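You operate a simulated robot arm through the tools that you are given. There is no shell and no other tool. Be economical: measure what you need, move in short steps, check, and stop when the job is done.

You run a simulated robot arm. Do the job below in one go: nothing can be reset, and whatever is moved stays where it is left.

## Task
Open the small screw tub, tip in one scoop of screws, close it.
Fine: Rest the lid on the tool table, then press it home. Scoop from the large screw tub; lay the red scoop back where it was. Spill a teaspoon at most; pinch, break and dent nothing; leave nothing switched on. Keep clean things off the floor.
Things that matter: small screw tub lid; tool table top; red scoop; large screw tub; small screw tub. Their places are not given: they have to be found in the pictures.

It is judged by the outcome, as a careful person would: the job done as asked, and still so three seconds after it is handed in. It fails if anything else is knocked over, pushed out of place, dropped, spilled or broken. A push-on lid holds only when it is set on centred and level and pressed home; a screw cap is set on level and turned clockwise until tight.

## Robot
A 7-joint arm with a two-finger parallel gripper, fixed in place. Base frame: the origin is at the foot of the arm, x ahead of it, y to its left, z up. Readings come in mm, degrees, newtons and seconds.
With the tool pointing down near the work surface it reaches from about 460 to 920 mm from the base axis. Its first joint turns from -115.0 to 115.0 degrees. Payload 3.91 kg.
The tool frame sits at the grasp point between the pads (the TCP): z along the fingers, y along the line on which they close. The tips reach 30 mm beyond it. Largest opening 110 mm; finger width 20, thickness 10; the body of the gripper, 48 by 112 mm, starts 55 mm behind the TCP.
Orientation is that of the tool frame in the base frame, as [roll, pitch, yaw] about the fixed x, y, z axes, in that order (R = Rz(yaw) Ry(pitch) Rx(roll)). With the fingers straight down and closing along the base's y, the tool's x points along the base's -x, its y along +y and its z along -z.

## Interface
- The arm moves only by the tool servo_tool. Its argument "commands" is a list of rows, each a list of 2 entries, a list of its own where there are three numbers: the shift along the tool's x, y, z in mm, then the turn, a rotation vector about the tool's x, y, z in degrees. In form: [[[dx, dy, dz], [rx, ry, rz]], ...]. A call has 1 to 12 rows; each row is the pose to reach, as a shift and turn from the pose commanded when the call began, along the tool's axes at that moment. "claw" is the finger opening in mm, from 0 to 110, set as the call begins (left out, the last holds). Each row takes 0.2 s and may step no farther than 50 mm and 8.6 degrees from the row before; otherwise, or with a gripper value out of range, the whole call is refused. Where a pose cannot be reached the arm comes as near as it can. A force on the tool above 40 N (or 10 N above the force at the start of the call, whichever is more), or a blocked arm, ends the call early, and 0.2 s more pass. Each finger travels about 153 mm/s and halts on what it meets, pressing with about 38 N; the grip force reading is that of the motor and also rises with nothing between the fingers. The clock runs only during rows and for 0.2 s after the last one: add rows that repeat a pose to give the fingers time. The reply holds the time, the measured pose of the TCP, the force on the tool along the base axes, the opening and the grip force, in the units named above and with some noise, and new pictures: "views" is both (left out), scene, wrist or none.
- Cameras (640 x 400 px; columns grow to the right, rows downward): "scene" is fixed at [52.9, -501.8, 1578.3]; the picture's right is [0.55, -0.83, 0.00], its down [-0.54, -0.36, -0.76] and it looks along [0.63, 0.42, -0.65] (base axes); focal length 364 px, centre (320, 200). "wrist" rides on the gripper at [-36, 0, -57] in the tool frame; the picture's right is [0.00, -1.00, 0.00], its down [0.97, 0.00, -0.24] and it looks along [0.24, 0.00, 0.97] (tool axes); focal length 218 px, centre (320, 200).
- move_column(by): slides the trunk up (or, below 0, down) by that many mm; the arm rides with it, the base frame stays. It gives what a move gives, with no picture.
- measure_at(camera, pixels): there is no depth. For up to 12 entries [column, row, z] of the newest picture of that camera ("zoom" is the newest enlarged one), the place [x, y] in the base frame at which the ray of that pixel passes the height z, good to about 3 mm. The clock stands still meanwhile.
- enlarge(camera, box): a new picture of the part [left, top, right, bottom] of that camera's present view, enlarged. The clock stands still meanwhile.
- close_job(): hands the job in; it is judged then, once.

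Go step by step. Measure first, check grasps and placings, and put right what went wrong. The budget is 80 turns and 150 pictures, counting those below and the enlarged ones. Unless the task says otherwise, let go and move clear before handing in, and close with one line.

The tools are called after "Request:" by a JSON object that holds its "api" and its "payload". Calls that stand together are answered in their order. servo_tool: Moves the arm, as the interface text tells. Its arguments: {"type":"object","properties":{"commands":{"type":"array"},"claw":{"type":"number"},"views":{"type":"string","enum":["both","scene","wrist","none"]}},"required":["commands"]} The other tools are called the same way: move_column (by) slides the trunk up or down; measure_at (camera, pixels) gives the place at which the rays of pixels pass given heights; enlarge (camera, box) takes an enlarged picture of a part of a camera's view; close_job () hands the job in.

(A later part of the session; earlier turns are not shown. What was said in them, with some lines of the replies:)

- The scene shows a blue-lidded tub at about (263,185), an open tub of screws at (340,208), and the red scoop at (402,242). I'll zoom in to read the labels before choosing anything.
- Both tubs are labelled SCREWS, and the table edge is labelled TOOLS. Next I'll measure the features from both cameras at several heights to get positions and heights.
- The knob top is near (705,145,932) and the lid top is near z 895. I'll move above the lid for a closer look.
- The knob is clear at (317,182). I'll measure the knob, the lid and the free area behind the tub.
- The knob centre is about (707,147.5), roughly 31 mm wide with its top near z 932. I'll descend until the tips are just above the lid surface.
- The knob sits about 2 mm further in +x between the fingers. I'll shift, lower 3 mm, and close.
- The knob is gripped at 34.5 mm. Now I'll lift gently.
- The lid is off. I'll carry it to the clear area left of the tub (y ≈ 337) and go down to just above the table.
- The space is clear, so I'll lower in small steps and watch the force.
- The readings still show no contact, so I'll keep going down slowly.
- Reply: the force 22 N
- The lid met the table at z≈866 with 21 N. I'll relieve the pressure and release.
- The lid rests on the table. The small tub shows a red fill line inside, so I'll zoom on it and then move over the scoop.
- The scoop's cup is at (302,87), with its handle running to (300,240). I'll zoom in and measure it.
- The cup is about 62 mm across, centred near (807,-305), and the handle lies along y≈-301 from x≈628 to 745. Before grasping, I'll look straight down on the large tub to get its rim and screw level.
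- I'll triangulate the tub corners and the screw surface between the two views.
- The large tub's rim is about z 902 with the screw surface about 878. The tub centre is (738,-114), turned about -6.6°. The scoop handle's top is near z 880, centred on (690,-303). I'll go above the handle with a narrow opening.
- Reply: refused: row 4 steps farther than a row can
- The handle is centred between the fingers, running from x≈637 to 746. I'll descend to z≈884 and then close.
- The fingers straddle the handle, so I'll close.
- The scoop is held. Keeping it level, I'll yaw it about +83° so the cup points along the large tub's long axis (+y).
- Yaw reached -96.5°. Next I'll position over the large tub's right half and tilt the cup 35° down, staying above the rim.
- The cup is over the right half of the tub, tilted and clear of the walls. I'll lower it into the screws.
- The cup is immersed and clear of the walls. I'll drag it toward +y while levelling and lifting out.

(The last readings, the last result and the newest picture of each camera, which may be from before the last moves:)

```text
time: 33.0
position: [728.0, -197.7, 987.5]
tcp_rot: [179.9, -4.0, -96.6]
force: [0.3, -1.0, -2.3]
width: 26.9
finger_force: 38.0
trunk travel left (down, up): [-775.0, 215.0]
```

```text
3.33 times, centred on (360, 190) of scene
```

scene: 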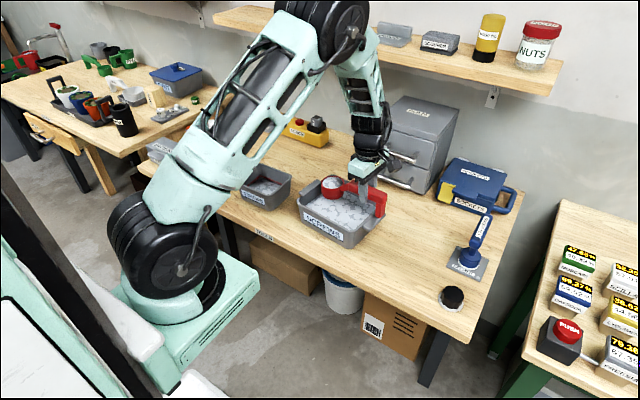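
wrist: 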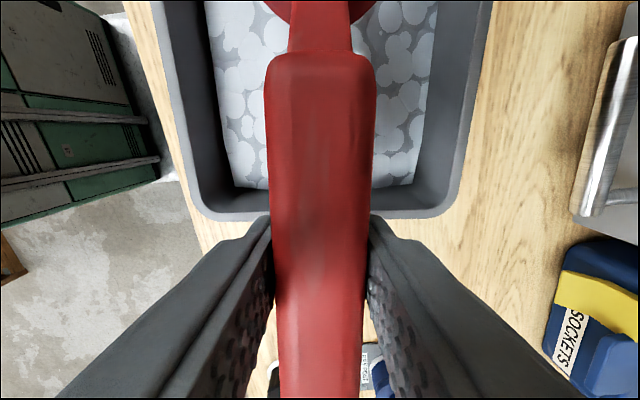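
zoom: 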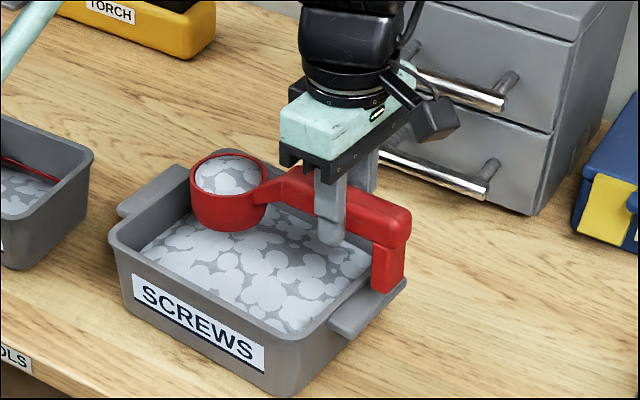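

The scoop came out full and nothing spilled. I'll level it, lift, and carry it slowly to the small tub.

Request:
{"api": "servo_tool", "payload": {"commands": [[[1.4, 0, -20], [0, -2, 0]], [[2.8, 0, -39.9], [0, -4, 0]], [[-25.1, 6, -41.9], [0, -4, 0]], [[-53, 12, -43.8], [0, -4, 0]], [[-80.9, 18, -45.8], [0, -4, 0]], [[-108.8, 24, -47.7], [0, -4, 0]], [[-136.7, 30, -49.7], [0, -4, 0]], [[-164.6, 36, -51.6], [0, -4, 0]], [[-192.5, 42, -53.6], [0, -4, 0]], [[-220.4, 47.6, -55.5], [0, -4, 0]], [[-220.4, 47.6, -55.5], [0, -4, 0]]]}}

Request:
{"api": "enlarge", "payload": {"camera": "scene", "box": [210, 110, 350, 230]}}

```text
time: 35.4
position: [707.5, 32.3, 1028.0]
tcp_rot: [179.9, 0.1, -96.6]
force: [-0.5, -0.3, -3.0]
width: 26.7
finger_force: 37.5
trunk travel left (down, up): [-775.0, 215.0]
```

scene: 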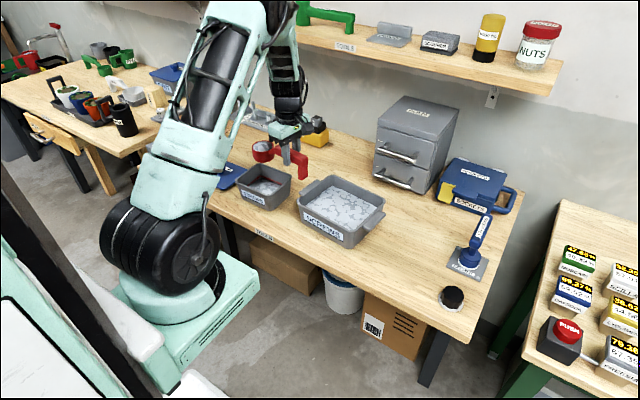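
wrist: 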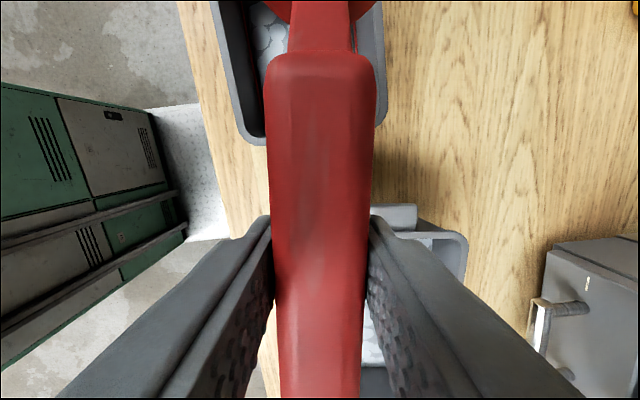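

```text
3.33 times, centred on (280, 170) of scene
```

zoom: 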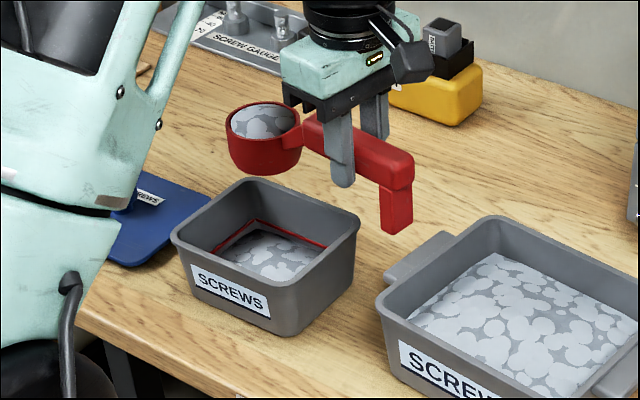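

The cup is over the small tub and aligned with it. I'll lower 40 mm and begin rolling gently about the handle axis.

Request:
{"api": "servo_tool", "payload": {"commands": [[[0, 0, 20], [0, 0, 0]], [[0, 0, 40], [0, 0, 0]], [[0, 0, 40], [7, 0, 0]], [[0, 0, 40], [14, 0, 0]], [[0, 0, 40], [20, 0, 0]], [[0, 0, 40], [25, 0, 0]], [[0, 0, 40], [30, 0, 0]], [[0, 3, 40], [35, 0, 0]], [[0, 6, 40], [40, 0, 0]], [[0, 9, 40], [45, 0, 0]], [[0, 9, 40], [45, 0, 0]]]}}

Request:
{"api": "enlarge", "payload": {"camera": "scene", "box": [210, 110, 350, 230]}}

```text
time: 37.8
position: [697.9, 32.1, 987.8]
tcp_rot: [-134.9, 0.0, -96.5]
force: [0.3, 0.0, -2.0]
width: 26.9
finger_force: 38.1
trunk travel left (down, up): [-775.0, 215.0]
```

scene: 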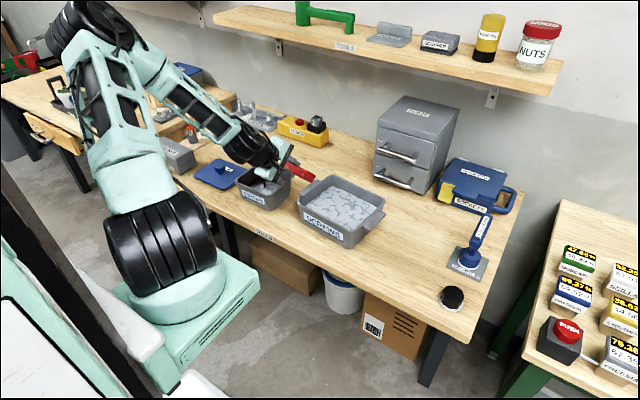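
wrist: 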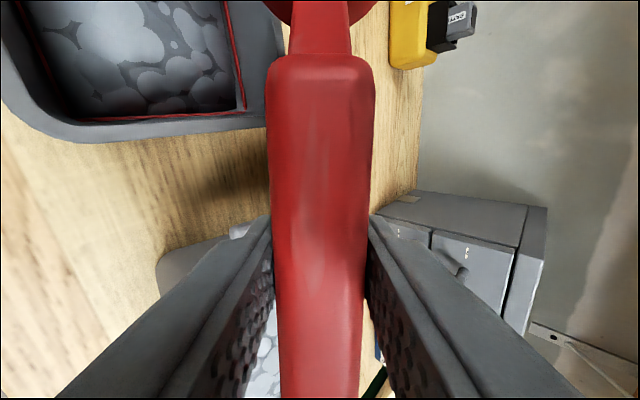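

```text
3.33 times, centred on (280, 170) of scene
```

zoom: 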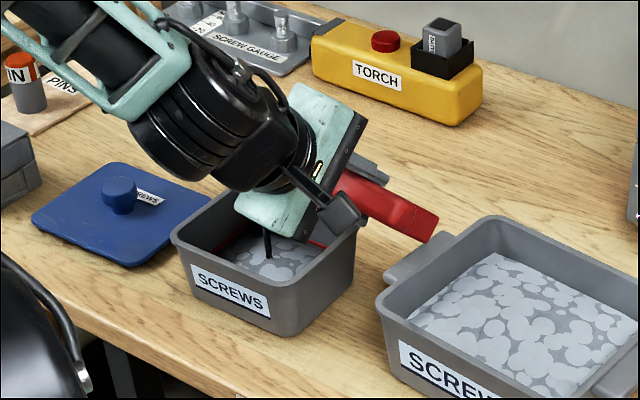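

At 45° the motion is clean and the arm is clear. I'll continue to 75°, shifting to keep the lip over the tub centre.

Request:
{"api": "servo_tool", "payload": {"commands": [[[0, 2.6, -2.6], [5, 0, 0]], [[0, 5.2, -5.2], [10, 0, 0]], [[0, 7.8, -7.8], [15, 0, 0]], [[0, 10.1, -10.1], [20, 0, 0]], [[0, 12.5, -12.5], [25, 0, 0]], [[0, 14.8, -14.8], [30, 0, 0]], [[0, 14.8, -14.8], [30, 0, 0]], [[0, 14.8, -14.8], [30, 0, 0]]]}}

Request:
{"api": "enlarge", "payload": {"camera": "scene", "box": [210, 110, 350, 230]}}

```text
time: 39.6
position: [677.3, 35.7, 987.2]
tcp_rot: [-104.9, 0.0, -96.6]
force: [0.0, -0.5, -1.3]
width: 26.5
finger_force: 38.1
trunk travel left (down, up): [-775.0, 215.0]
```

scene: 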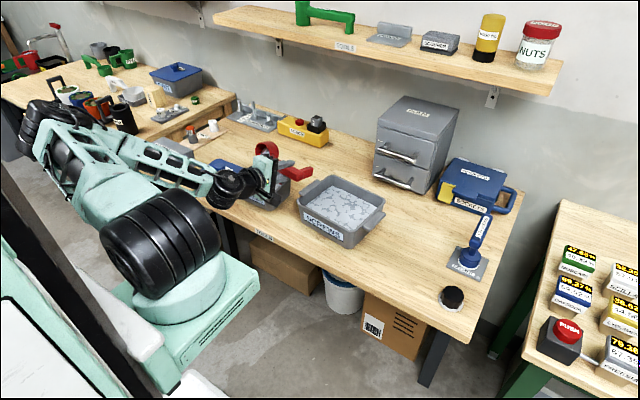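
wrist: 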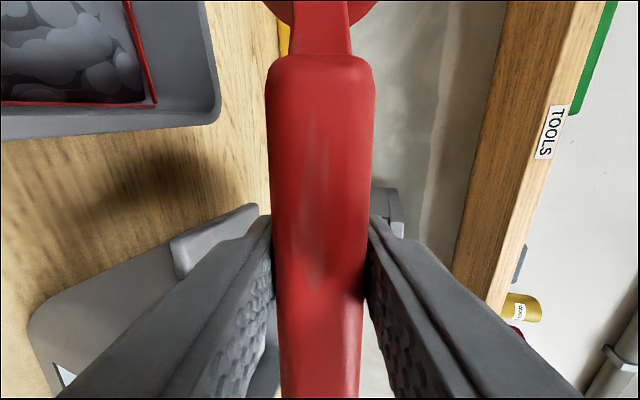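

```text
3.33 times, centred on (280, 170) of scene
```

zoom: 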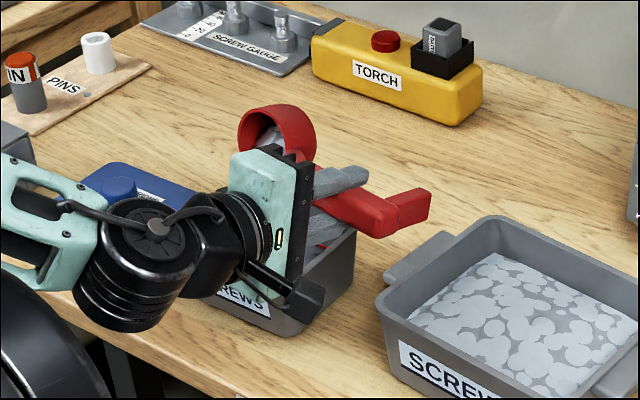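

The cup is emptying into the tub. I'll continue to 120° to finish pouring.

Request:
{"api": "servo_tool", "payload": {"commands": [[[0, 0.8, -2.9], [5, 0, 0]], [[0, 1.6, -5.8], [10, 0, 0]], [[0, 2.3, -8.7], [15, 0, 0]], [[0, 1.3, -11.4], [20, 0, 0]], [[0, 0.3, -14.1], [25, 0, 0]], [[0, -0.7, -16.8], [30, 0, 0]], [[0, -1.9, -18.8], [35, 0, 0]], [[0, -3, -20.9], [40, 0, 0]], [[0, -4.2, -22.9], [45, 0, 0]], [[0, -4.2, -22.9], [45, 0, 0]], [[0, -4.2, -22.9], [45, 0, 0]]]}}

Request:
{"api": "enlarge", "payload": {"camera": "scene", "box": [210, 110, 350, 230]}}

```text
time: 42.0
position: [656.7, 36.5, 996.3]
tcp_rot: [-60.0, 0.1, -96.6]
force: [0.2, -0.3, -0.8]
width: 26.0
finger_force: 38.0
trunk travel left (down, up): [-775.0, 215.0]
```

scene: 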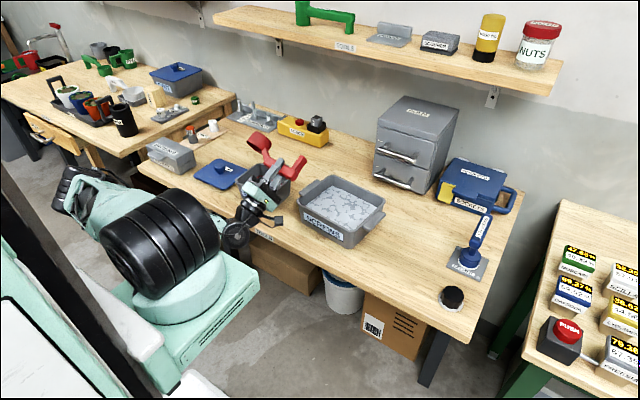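
wrist: 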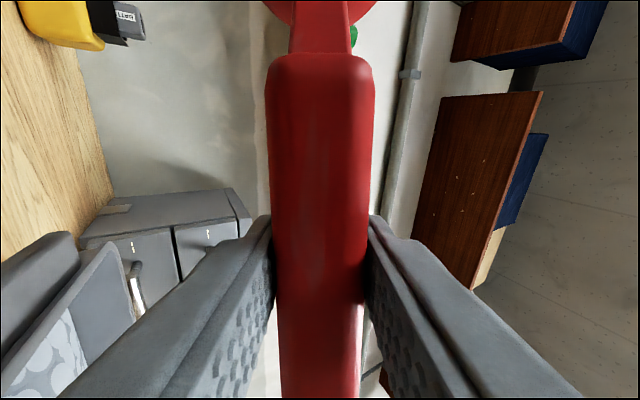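

```text
3.33 times, centred on (280, 170) of scene
```

zoom: 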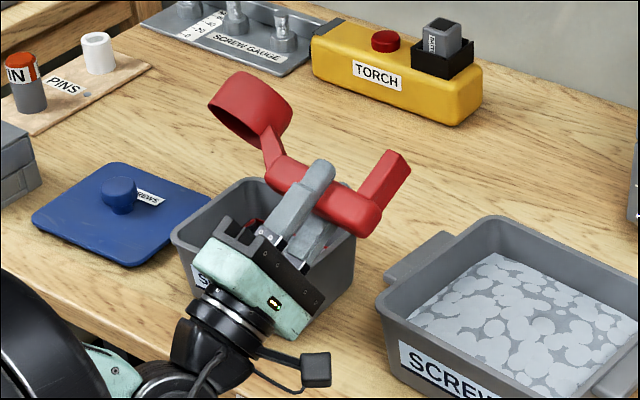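

Nothing is visible left in the cup. I'll retrace the roll back toward level.

Request:
{"api": "servo_tool", "payload": {"commands": [[[0, 3.4, 0.9], [-7.5, 0, 0]], [[0, 6.8, 1.8], [-15, 0, 0]], [[0, 10.8, 3.6], [-22.5, 0, 0]], [[0, 14.7, 5.4], [-30, 0, 0]], [[0, 17, 9.3], [-37.5, 0, 0]], [[0, 19.2, 13.2], [-45, 0, 0]], [[0, 21.7, 17.5], [-52.5, 0, 0]], [[0, 24.2, 21.8], [-60, 0, 0]], [[0, 27, 26.6], [-67.5, 0, 0]], [[0, 29.7, 31.4], [-75, 0, 0]], [[0, 32, 35.3], [-82.5, 0, 0]], [[0, 34.2, 39.2], [-90, 0, 0]]], "views": "none"}}

```text
time: 44.6
position: [707.5, 30.8, 987.7]
tcp_rot: [-150.2, 0.1, -96.6]
force: [0.4, -0.6, 0.0]
width: 26.3
finger_force: 38.3
trunk travel left (down, up): [-775.0, 215.0]
```

Request:
{"api": "servo_tool", "payload": {"commands": [[[0, -6.5, -11], [-7.5, 0, 0]], [[0, -13, -22.5], [-15, 0, 0]], [[0, -20, -34], [-22.5, 0, 0]], [[0, -26, -45], [-30, 0, 0]], [[0, -26, -45], [-30, 0, 0]]]}}

Request:
{"api": "enlarge", "payload": {"camera": "scene", "box": [200, 100, 340, 230]}}

```text
time: 45.8
position: [706.7, 31.6, 1038.3]
tcp_rot: [179.9, 0.0, -96.6]
force: [0.0, -0.4, -0.6]
width: 26.2
finger_force: 37.7
trunk travel left (down, up): [-775.0, 215.0]
```

scene: 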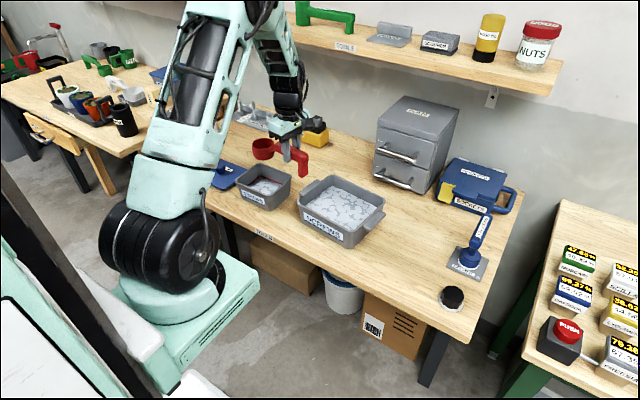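
wrist: 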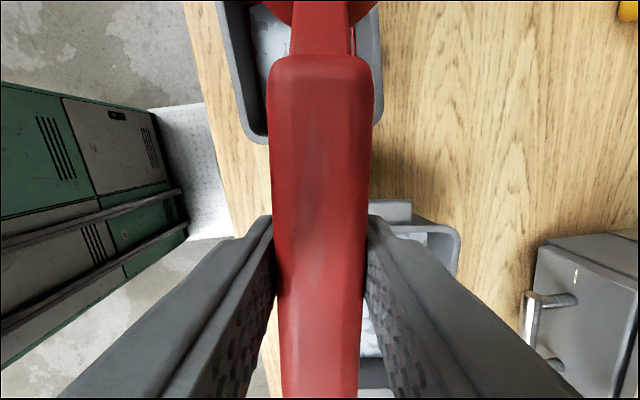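

```text
3.08 times, centred on (270, 165) of scene
```

zoom: 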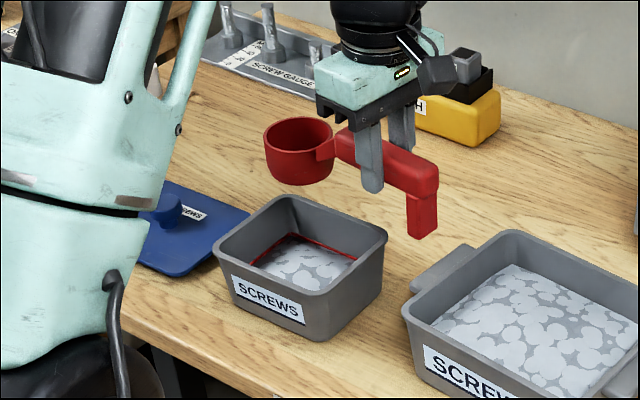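

The cup is empty, I see no spill, and the small tub has filled some. I'll carry the scoop back toward its spot and turn it back.

Request:
{"api": "servo_tool", "payload": {"commands": [[[41.5, -2.7, 0], [0, 0, 0]], [[83, -5.4, 0], [0, 0, 0]], [[124.5, -8.1, 0], [0, 0, 0]], [[166, -10.9, 0], [0, 0, 0]], [[207.5, -13.6, 0], [0, 0, 0]], [[249, -16.3, 0], [0, 0, 0]], [[290, -19, 5], [0, 0, 0]], [[331.6, -21.8, 15], [0, 0, 0]], [[331.6, -21.8, 15], [0, 0, 0]]], "views": "none"}}

Request:
{"api": "servo_tool", "payload": {"commands": [[[0, 0, 0], [0, 0, 8.3]], [[0, 0, 0], [0, 0, 16.6]], [[0, 0, 0], [0, 0, 25]], [[0, 0, 0], [0, 0, 33.3]], [[0, 0, 0], [0, 0, 41.7]], [[0, 0, 0], [0, 0, 50]], [[0, 0, 0], [0, 0, 58.4]], [[0, 0, 0], [0, 0, 66.7]], [[0, 0, 0], [0, 0, 75]], [[0, 0, 0], [0, 0, 83.4]], [[0, 0, 0], [0, 0, 83.4]]]}}

```text
time: 47.8
position: [689.4, -298.6, 1023.3]
tcp_rot: [-179.9, 0.0, -96.6]
force: [-0.6, 0.3, -1.5]
width: 26.3
finger_force: 37.9
trunk travel left (down, up): [-775.0, 215.0]
```

```text
time: 50.2
position: [689.5, -301.0, 1024.8]
tcp_rot: [-180.0, -0.1, 179.9]
force: [-0.7, 0.1, -0.5]
width: 26.2
finger_force: 38.3
trunk travel left (down, up): [-775.0, 215.0]
```

scene: 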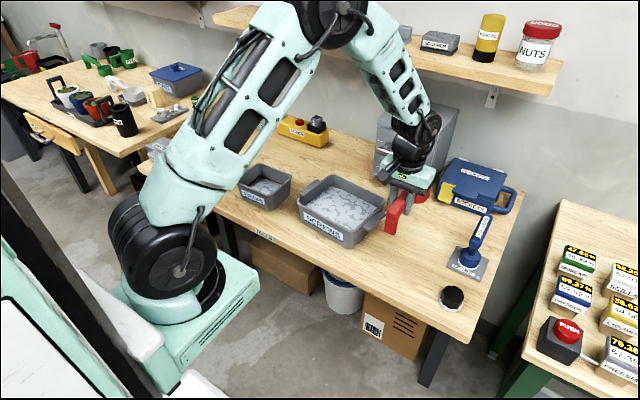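
wrist: 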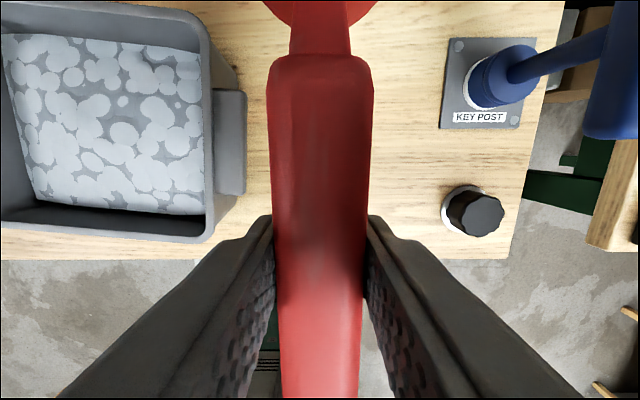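

The view matches the pick-up view. I'll lower the scoop to its original spot, slowing near the table.

Request:
{"api": "servo_tool", "payload": {"commands": [[[-0.5, -1, 45], [0, 0, 0]], [[-0.5, -1, 90], [0, 0, 0]], [[-0.5, -1, 120], [0, 0, 0]], [[-0.5, -1, 132], [0, 0, 0]], [[-0.5, -1, 135], [0, 0, 0]], [[-0.5, -1, 137], [0, 0, 0]], [[-0.5, -1, 138], [0, 0, 0]], [[-0.5, -1, 138], [0, 0, 0]]], "views": "scene"}}

Request:
{"api": "enlarge", "payload": {"camera": "scene", "box": [350, 170, 460, 280]}}

```text
time: 52.0
position: [690.7, -302.1, 886.5]
tcp_rot: [-179.9, 0.1, -180.0]
force: [-1.3, 0.5, 7.8]
width: 26.4
finger_force: 38.4
trunk travel left (down, up): [-775.0, 215.0]
```

scene: 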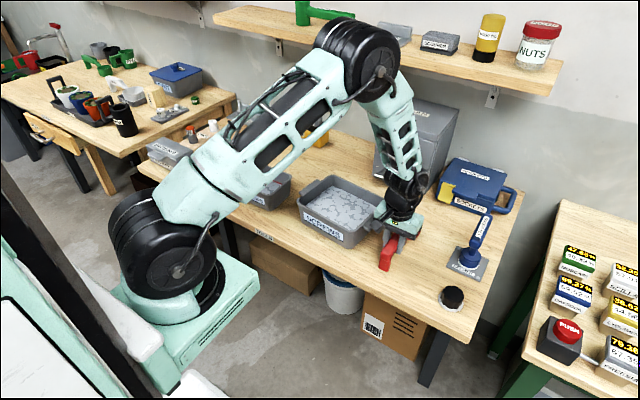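

```text
3.64 times, centred on (405, 225) of scene
```

zoom: 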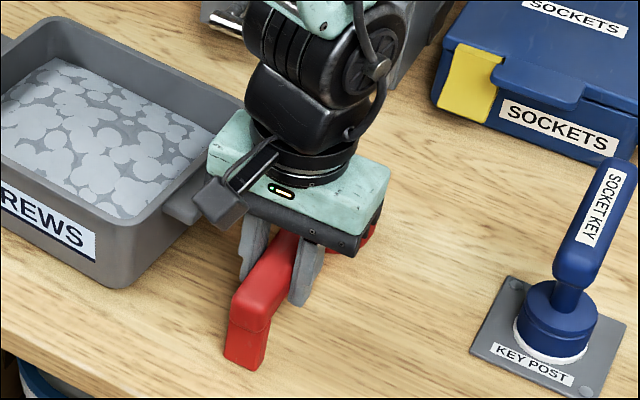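

The scoop is touching with 8 N and lies where it was, so I'll release and rise.

Request:
{"api": "servo_tool", "payload": {"commands": [[[0, 0, 0], [0, 0, 0]], [[0, 0, 0], [0, 0, 0]]], "claw": 46, "views": "none"}}

Request:
{"api": "servo_tool", "payload": {"commands": [[[0, 0, -25], [0, 0, 0]], [[0, 0, -70], [0, 0, 0]], [[0, 0, -115], [0, 0, 0]], [[0, 0, -160], [0, 0, 0]], [[0, 0, -184], [0, 0, 0]], [[0, 0, -184], [0, 0, 0]]]}}

Request:
{"api": "enlarge", "payload": {"camera": "scene", "box": [360, 205, 440, 280]}}

```text
time: 52.6
position: [691.5, -301.4, 885.5]
tcp_rot: [-180.0, 0.0, 179.9]
force: [0.2, 0.0, -0.4]
width: 45.8
finger_force: 0.1
trunk travel left (down, up): [-775.0, 215.0]
```

```text
time: 54.0
position: [691.0, -300.3, 1070.8]
tcp_rot: [-179.9, 0.0, -180.0]
force: [-0.2, 0.8, -1.4]
width: 45.9
finger_force: 0.0
trunk travel left (down, up): [-775.0, 215.0]
```

scene: 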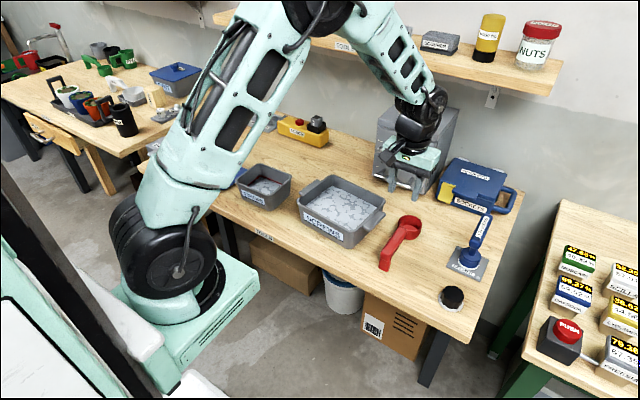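
wrist: 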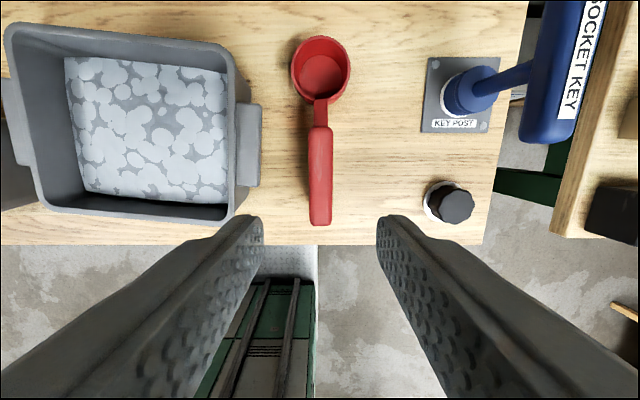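

```text
5.33 times, centred on (400, 242) of scene
```

zoom: 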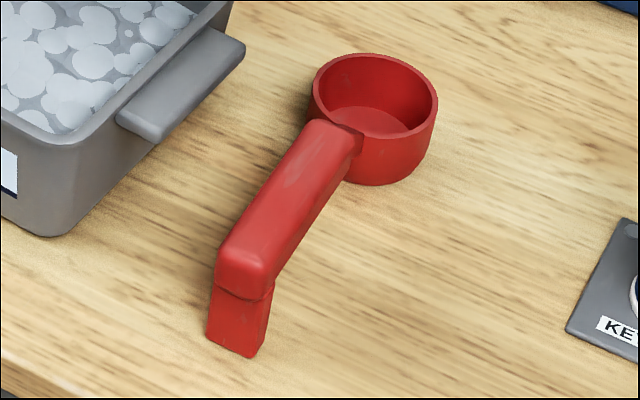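

The scoop is back within 1–2 mm of its original place. I'll go above the small tub to check for spills and locate its rim.

Request:
{"api": "servo_tool", "payload": {"commands": [[[-1.5, 44.8, -10], [0, 0, 0]], [[-3, 89.6, -20], [0, 0, 0]], [[-4.5, 134.4, -20], [0, 0, 0]], [[-6, 179, -20], [0, 0, 0]], [[-7.5, 224, -20], [0, 0, 0]], [[-9, 268.8, -20], [0, 0, 0]], [[-10.5, 313.6, -20], [0, 0, 0]], [[-12, 358, -20], [0, 0, 0]], [[-13.5, 403, -20], [0, 0, 0]], [[-15, 448, -20], [0, 0, 0]], [[-15, 448, -20], [0, 0, 0]]], "claw": 75}}

Request:
{"api": "enlarge", "payload": {"camera": "wrist", "box": [220, 90, 420, 250]}}

Request:
{"api": "enlarge", "payload": {"camera": "scene", "box": [180, 140, 320, 230]}}

```text
time: 56.4
position: [706.5, 148.4, 1090.4]
tcp_rot: [179.9, 0.0, 180.0]
force: [-0.2, -0.5, 0.3]
width: 74.8
finger_force: 0.1
trunk travel left (down, up): [-775.0, 215.0]
```

scene: 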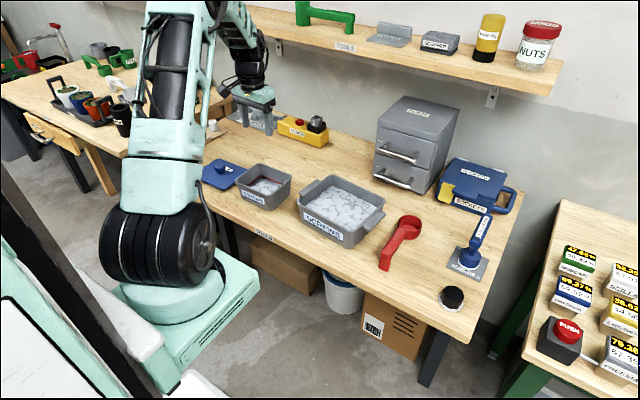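
wrist: 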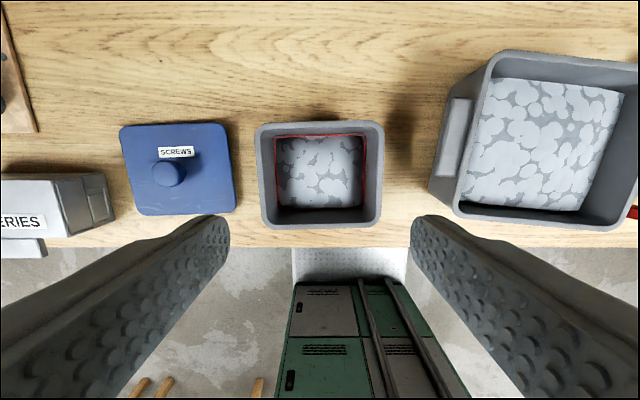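

```text
2.50 times, centred on (320, 170) of wrist
```

zoom: 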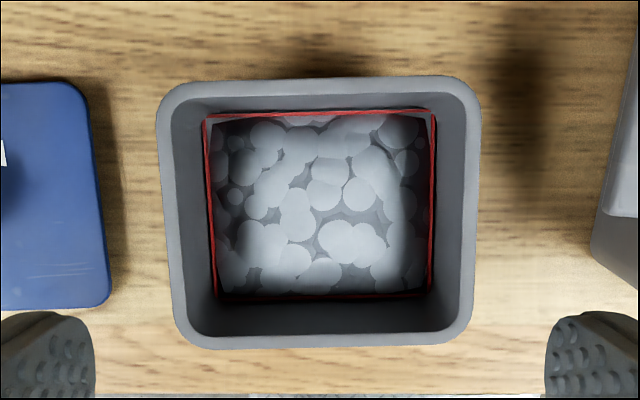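

```text
4.44 times, centred on (250, 185) of scene
```

zoom: 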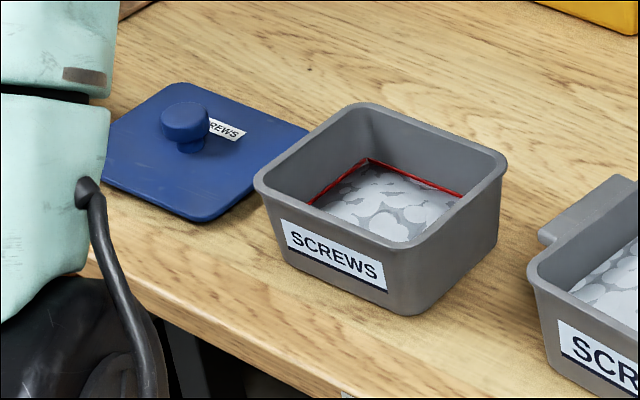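

The screws now reach the red line and nothing is spilled. I'll measure the rim corners and the lid knob to compute the placing pose.

Request:
{"api": "measure_at", "payload": {"camera": "zoom", "pixels": [[255, 185, 890]]}}

Request:
{"api": "measure_at", "payload": {"camera": "wrist", "pixels": [[255, 130, 892], [384, 130, 892], [382, 220, 892], [261, 220, 892], [320, 121, 892], [320, 229, 892], [168, 173, 865], [120, 133, 831], [226, 128, 831], [235, 208, 831], [136, 211, 831]]}}

```text
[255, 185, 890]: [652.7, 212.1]
```

```text
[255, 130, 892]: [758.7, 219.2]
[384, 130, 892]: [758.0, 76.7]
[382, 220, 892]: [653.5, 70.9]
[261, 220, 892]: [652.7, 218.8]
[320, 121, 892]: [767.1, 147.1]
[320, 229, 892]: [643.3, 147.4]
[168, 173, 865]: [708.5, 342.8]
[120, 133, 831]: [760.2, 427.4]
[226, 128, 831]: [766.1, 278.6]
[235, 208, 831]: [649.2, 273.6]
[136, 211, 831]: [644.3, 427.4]
```

The rim centre is (705,146.5), so the tub hasn't moved. I'll go over the lid knob and descend.

Request:
{"api": "servo_tool", "payload": {"commands": [[[-2.6, 45, 10], [0, 0, 0]], [[-2.6, 90, 20], [0, 0, 0]], [[-2.6, 135, 30], [0, 0, 0]], [[-2.6, 175, 50], [0, 0, 0]], [[-2.6, 189.7, 90], [0, 0, 0]], [[-2.6, 189.7, 135], [0, 0, 0]], [[-2.6, 189.7, 180], [0, 0, 0]], [[-2.6, 189.7, 210], [0, 0, 0]], [[-2.6, 189.7, 222], [0, 0, 0]], [[-2.6, 189.7, 222], [0, 0, 0]]], "claw": 75, "views": "wrist"}}

```text
time: 58.6
position: [709.1, 335.7, 867.2]
tcp_rot: [180.0, 0.0, -180.0]
force: [0.3, -0.8, -0.5]
width: 74.9
finger_force: 0.1
trunk travel left (down, up): [-775.0, 215.0]
```

wrist: 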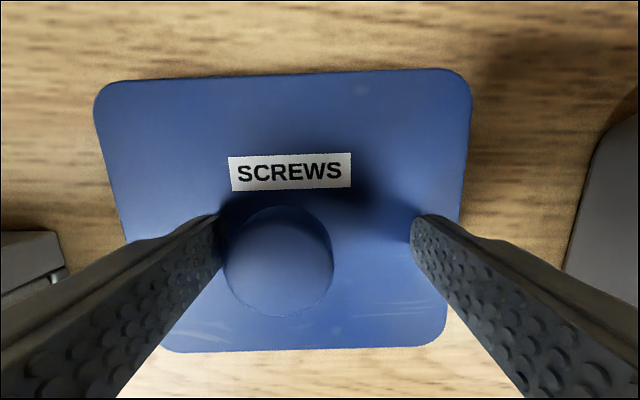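

The knob is at column 278, about 12 mm further in +y than the gripper centre, because the lid shifted on release. I'll recentre before gripping.

Request:
{"api": "servo_tool", "payload": {"commands": [[[-1.3, 6, 0], [0, 0, 0]], [[-1.3, 12.4, 0], [0, 0, 0]], [[-1.3, 12.4, 0], [0, 0, 0]]], "claw": 75, "views": "wrist"}}

```text
time: 59.4
position: [709.9, 348.6, 867.6]
tcp_rot: [-180.0, 0.0, -179.9]
force: [0.7, 0.3, -0.2]
width: 74.8
finger_force: 0.0
trunk travel left (down, up): [-775.0, 215.0]
```

wrist: 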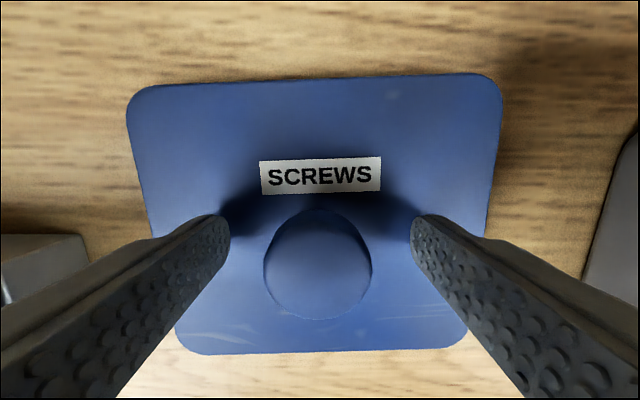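

Centred now at column 318. I'll lower 1.5 mm, close, then lift.

Request:
{"api": "servo_tool", "payload": {"commands": [[[0, 0, 1.5], [0, 0, 0]], [[0, 0, 1.5], [0, 0, 0]]], "claw": 75, "views": "none"}}

Request:
{"api": "servo_tool", "payload": {"commands": [[[0, 0, 0], [0, 0, 0]], [[0, 0, 0], [0, 0, 0]], [[0, 0, 0], [0, 0, 0]]], "claw": 25, "views": "wrist"}}

```text
time: 60.0
position: [710.2, 348.6, 866.6]
tcp_rot: [180.0, 0.0, -180.0]
force: [-0.1, -0.1, -1.0]
width: 74.8
finger_force: 0.1
trunk travel left (down, up): [-775.0, 215.0]
```

```text
time: 60.8
position: [710.0, 348.7, 865.4]
tcp_rot: [180.0, 0.0, -180.0]
force: [0.4, -0.6, -0.4]
width: 34.6
finger_force: 38.1
trunk travel left (down, up): [-775.0, 215.0]
```

wrist: 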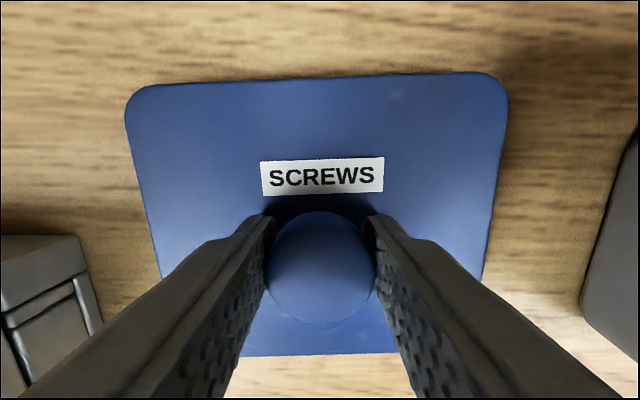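

The grip view is identical to the first grasp. I'll lift, carry back over the tub (Δy ≈ -201.7 mm), and stop just above the rim.

Request:
{"api": "servo_tool", "payload": {"commands": [[[0, 0, -20], [0, 0, 0]], [[0, 0, -65], [0, 0, 0]], [[0, 0, -110], [0, 0, 0]], [[0.8, -45, -115], [0, 0, 0]], [[0.8, -90, -115], [0, 0, 0]], [[0.8, -135, -115], [0, 0, 0]], [[0.8, -180, -115], [0, 0, 0]], [[0.8, -201.7, -115], [0, 0, 0]], [[0.8, -201.7, -90], [0, 0, 0]], [[0.8, -201.7, -82], [0, 0, 0]], [[0.8, -201.7, -82], [0, 0, 0]]]}}

Request:
{"api": "enlarge", "payload": {"camera": "scene", "box": [200, 130, 320, 220]}}

```text
time: 63.2
position: [710.2, 146.7, 948.4]
tcp_rot: [-179.9, 0.0, 180.0]
force: [-0.5, 0.2, -0.8]
width: 34.6
finger_force: 38.5
trunk travel left (down, up): [-775.0, 215.0]
```

scene: 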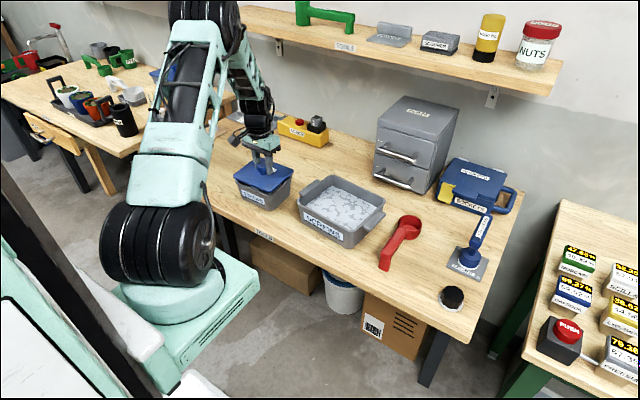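
wrist: 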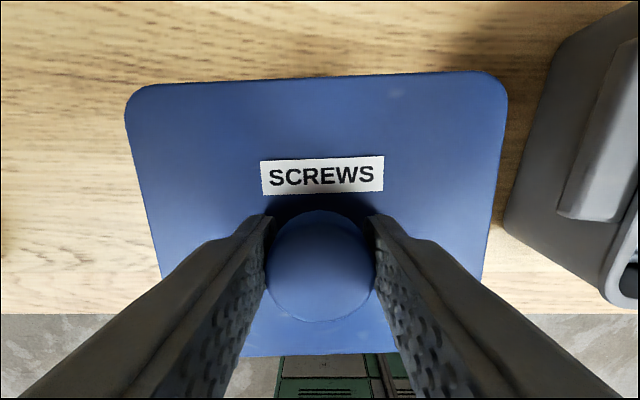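

```text
4.44 times, centred on (260, 175) of scene
```

zoom: 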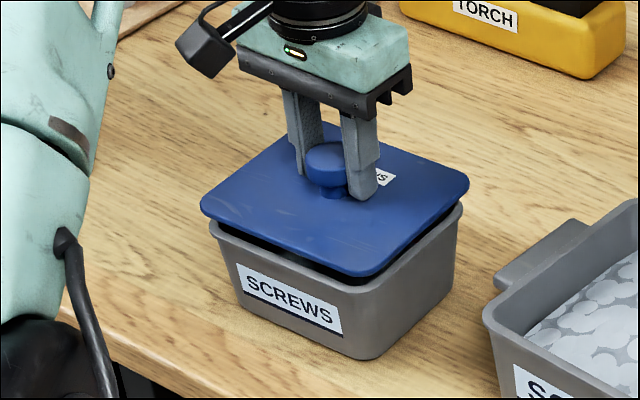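

The lid looks level and centred over the rim. I'll lower it slowly onto the tub.

Request:
{"api": "servo_tool", "payload": {"commands": [[[0, 0, 5], [0, 0, 0]], [[0, 0, 9], [0, 0, 0]], [[0, 0, 12], [0, 0, 0]], [[0, 0, 14], [0, 0, 0]], [[0, 0, 15], [0, 0, 0]], [[0, 0, 15], [0, 0, 0]]], "views": "wrist"}}

Request:
{"api": "enlarge", "payload": {"camera": "scene", "box": [200, 130, 320, 220]}}

```text
time: 64.6
position: [710.1, 147.1, 933.3]
tcp_rot: [-180.0, 0.0, 180.0]
force: [1.0, 0.5, -0.4]
width: 34.6
finger_force: 38.2
trunk travel left (down, up): [-775.0, 215.0]
```

wrist: 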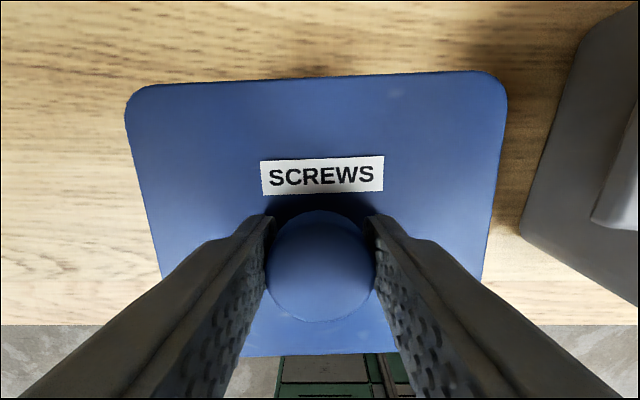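

```text
4.44 times, centred on (260, 175) of scene
```

zoom: 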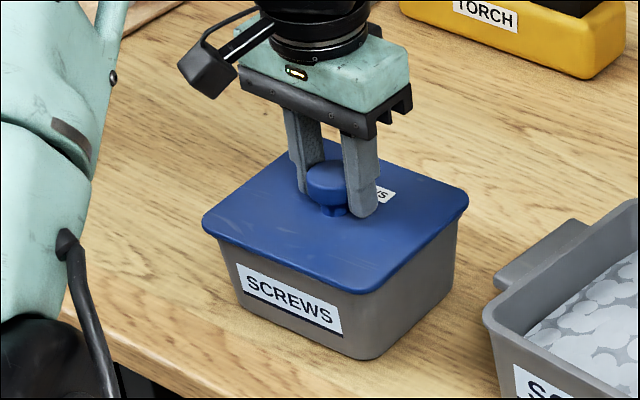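

It's at nearly the seated height with no resistance yet. I'll press down gradually.

Request:
{"api": "servo_tool", "payload": {"commands": [[[0, 0, 1], [0, 0, 0]], [[0, 0, 2], [0, 0, 0]], [[0, 0, 2.5], [0, 0, 0]], [[0, 0, 3], [0, 0, 0]], [[0, 0, 3], [0, 0, 0]]], "views": "none"}}

```text
time: 65.8
position: [708.2, 148.7, 933.7]
tcp_rot: [179.9, 0.3, -180.0]
force: [-3.9, -1.4, 36.7]
width: 34.6
finger_force: 38.0
trunk travel left (down, up): [-775.0, 215.0]
```

The press shows 36.7 N. I'll push slightly more to be sure it's home.

Request:
{"api": "servo_tool", "payload": {"commands": [[[0, 0, 0.5], [0, 0, 0]], [[0, 0, 1], [0, 0, 0]], [[0, 0, 1], [0, 0, 0]]], "views": "wrist"}}

Request:
{"api": "enlarge", "payload": {"camera": "scene", "box": [220, 150, 300, 215]}}

```text
time: 66.6
position: [709.1, 147.4, 932.2]
tcp_rot: [179.9, 0.2, 180.0]
force: [1.2, 0.1, 35.7]
width: 34.6
finger_force: 37.8
trunk travel left (down, up): [-775.0, 215.0]
```

wrist: 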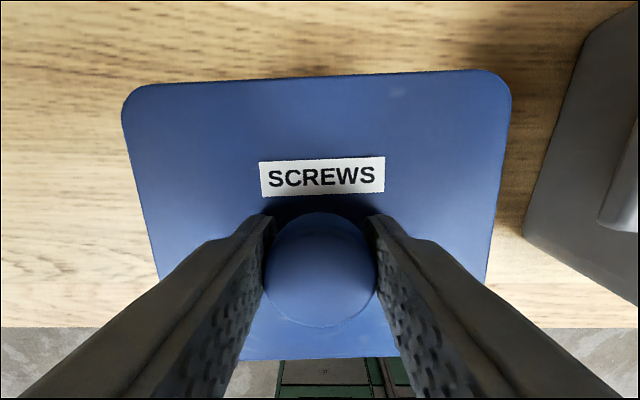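

```text
6.15 times, centred on (260, 182) of scene
```

zoom: 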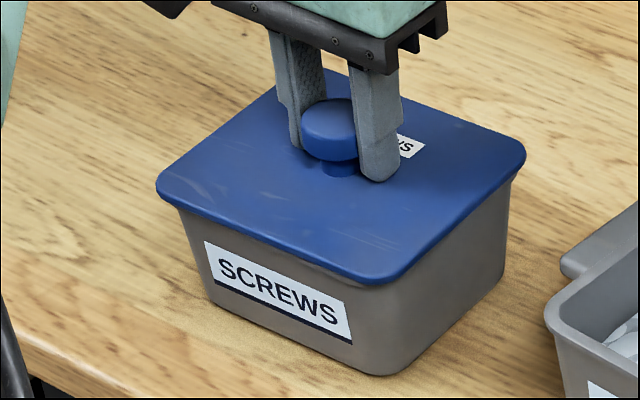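

The zoom matches the original closed picture at the same corner pixels. I'll relieve the pressure before releasing.

Request:
{"api": "servo_tool", "payload": {"commands": [[[0, 0, -1], [0, 0, 0]], [[0, 0, -2], [0, 0, 0]], [[0, 0, -2], [0, 0, 0]]], "views": "none"}}

```text
time: 67.4
position: [709.0, 147.1, 932.9]
tcp_rot: [180.0, 0.0, -180.0]
force: [5.5, 1.7, 18.4]
width: 34.7
finger_force: 37.4
trunk travel left (down, up): [-775.0, 215.0]
```

Request:
{"api": "servo_tool", "payload": {"commands": [[[0, 0, -0.8], [0, 0, 0]], [[0, 0, -1.5], [0, 0, 0]], [[0, 0, -1.5], [0, 0, 0]]], "views": "none"}}

Request:
{"api": "servo_tool", "payload": {"commands": [[[0, 0, 0], [0, 0, 0]], [[0, 0, 0], [0, 0, 0]]], "claw": 70, "views": "wrist"}}

```text
time: 68.2
position: [708.8, 145.1, 932.4]
tcp_rot: [-179.9, -0.3, 179.9]
force: [2.1, 0.1, -0.1]
width: 34.9
finger_force: 37.7
trunk travel left (down, up): [-775.0, 215.0]
```

```text
time: 68.8
position: [709.4, 146.9, 931.7]
tcp_rot: [-179.9, 0.0, 179.9]
force: [0.0, 0.3, 0.0]
width: 69.9
finger_force: 0.1
trunk travel left (down, up): [-775.0, 215.0]
```

wrist: 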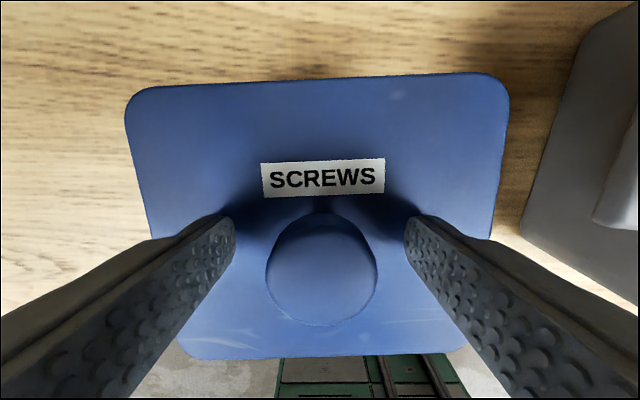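

The lid stays put. For certainty I'll raise, close the fingers, and press straight down on the knob's top.

Request:
{"api": "servo_tool", "payload": {"commands": [[[0, 0, -40], [0, 0, 0]], [[0, 0, -60], [0, 0, 0]], [[0, 0, -60], [0, 0, 0]]], "claw": 70, "views": "none"}}

Request:
{"api": "servo_tool", "payload": {"commands": [[[0, 0, 0], [0, 0, 0]], [[0, 0, 0], [0, 0, 0]], [[0, 0, 10], [0, 0, 0]], [[0, 0, 18], [0, 0, 0]], [[0, 0, 23], [0, 0, 0]], [[0, 0, 26], [0, 0, 0]], [[0, 0, 28], [0, 0, 0]], [[0, 0, 30], [0, 0, 0]], [[0, 0, 32], [0, 0, 0]], [[0, 0, 34], [0, 0, 0]]], "claw": 2, "views": "wrist"}}

```text
time: 69.6
position: [709.8, 147.5, 993.6]
tcp_rot: [-180.0, 0.0, -180.0]
force: [0.8, 0.4, -0.3]
width: 70.0
finger_force: 0.1
trunk travel left (down, up): [-775.0, 215.0]
```

```text
time: 71.8
position: [707.7, 148.3, 962.1]
tcp_rot: [179.9, 0.1, -180.0]
force: [-2.7, -0.6, 15.1]
width: 0.1
finger_force: 37.5
trunk travel left (down, up): [-775.0, 215.0]
```

wrist: 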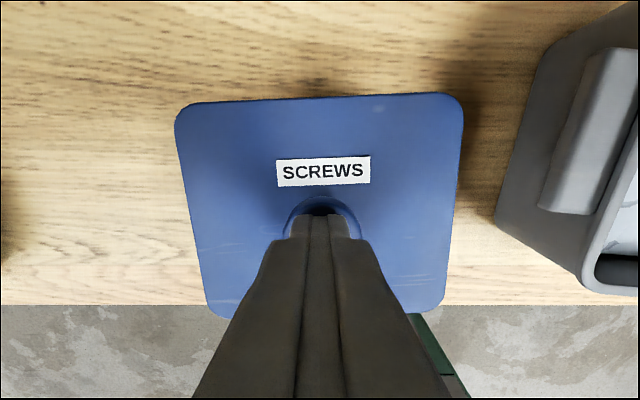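

The fingers contact the knob at 15 N. I'll press a little further.

Request:
{"api": "servo_tool", "payload": {"commands": [[[0, 0, 1], [0, 0, 0]], [[0, 0, 2], [0, 0, 0]], [[0, 0, 2.5], [0, 0, 0]], [[0, 0, 2.5], [0, 0, 0]]], "views": "none"}}

Request:
{"api": "servo_tool", "payload": {"commands": [[[0, 0, -10], [0, 0, 0]], [[0, 0, -50], [0, 0, 0]], [[0, 0, -100], [0, 0, 0]], [[0, 0, -130], [0, 0, 0]], [[45, 0, -150], [0, 0, 0]], [[90, -10, -170], [0, 0, 0]], [[90, -10, -170], [0, 0, 0]]]}}

Request:
{"api": "enlarge", "payload": {"camera": "scene", "box": [220, 150, 300, 215]}}

```text
time: 72.5
position: [710.9, 148.2, 960.4]
tcp_rot: [179.8, 0.4, -180.0]
force: [-1.2, -2.1, 17.7]
width: 0.0
finger_force: 37.7
trunk travel left (down, up): [-775.0, 215.0]
stopped in row 3: the force on the tool passed its limit (the readings are from after the stop); the commanded pose is now the measured one
```

```text
refused: row 6 steps farther than a row can; nothing moved
```

```text
6.15 times, centred on (260, 182) of scene
```

zoom: 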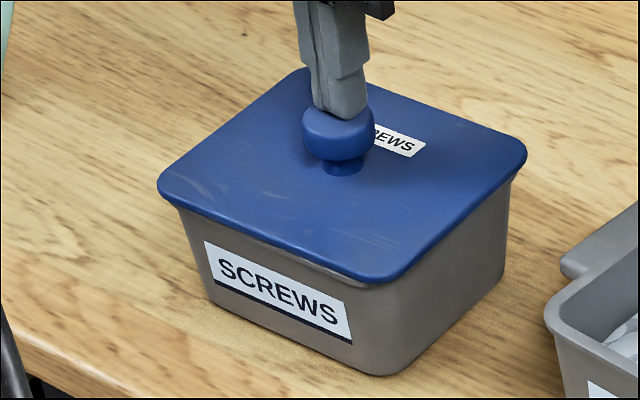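

The press passed 40 N with no further travel, so the lid is home. I'll move clear and make a last check.

Request:
{"api": "servo_tool", "payload": {"commands": [[[0, 0, -10], [0, 0, 0]], [[0, 0, -50], [0, 0, 0]], [[0, 0, -95], [0, 0, 0]], [[0, 0, -135], [0, 0, 0]], [[40, -5, -155], [0, 0, 0]], [[80, -10, -175], [0, 0, 0]], [[80, -10, -175], [0, 0, 0]]]}}

Request:
{"api": "enlarge", "payload": {"camera": "scene", "box": [200, 140, 440, 280]}}

Request:
{"api": "enlarge", "payload": {"camera": "scene", "box": [220, 150, 300, 215]}}

```text
time: 74.1
position: [629.6, 138.0, 1133.3]
tcp_rot: [179.9, 0.2, -180.0]
force: [0.7, -0.7, 0.3]
width: 0.2
finger_force: 37.5
trunk travel left (down, up): [-775.0, 215.0]
```

scene: 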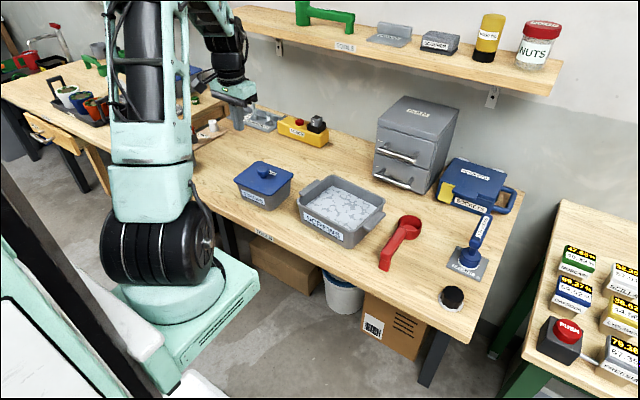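
wrist: 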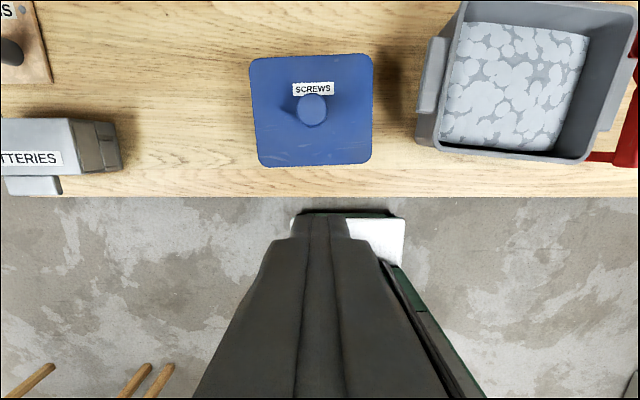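

```text
2.67 times, centred on (320, 210) of scene
```

zoom: 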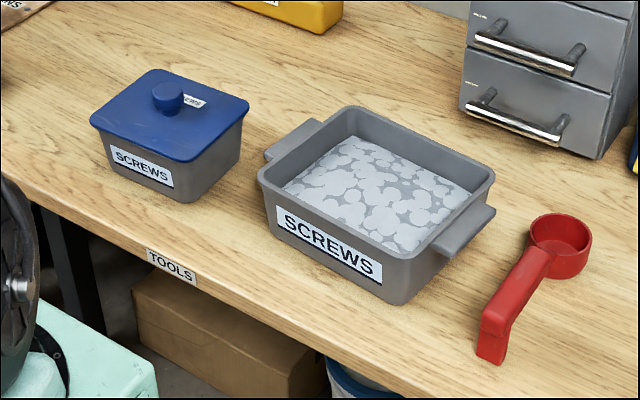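

```text
6.15 times, centred on (260, 182) of scene
```

zoom: 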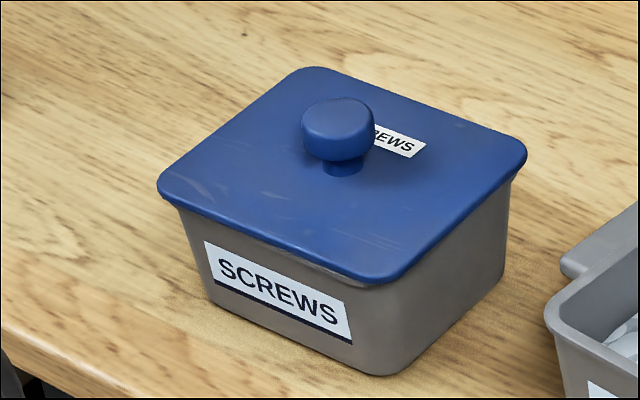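

The final pictures show the lid seated as it was at the start, the scoop back in its place, the large tub undisturbed and nothing spilled. I'm handing the job in.

Request:
{"api": "close_job", "payload": {}}

```text
The job is handed in.
```

The small screw tub got one full scoop of screws, up to its red line, and its lid is pressed home; the red scoop is back within about 2 mm of its spot, and I saw no spill.
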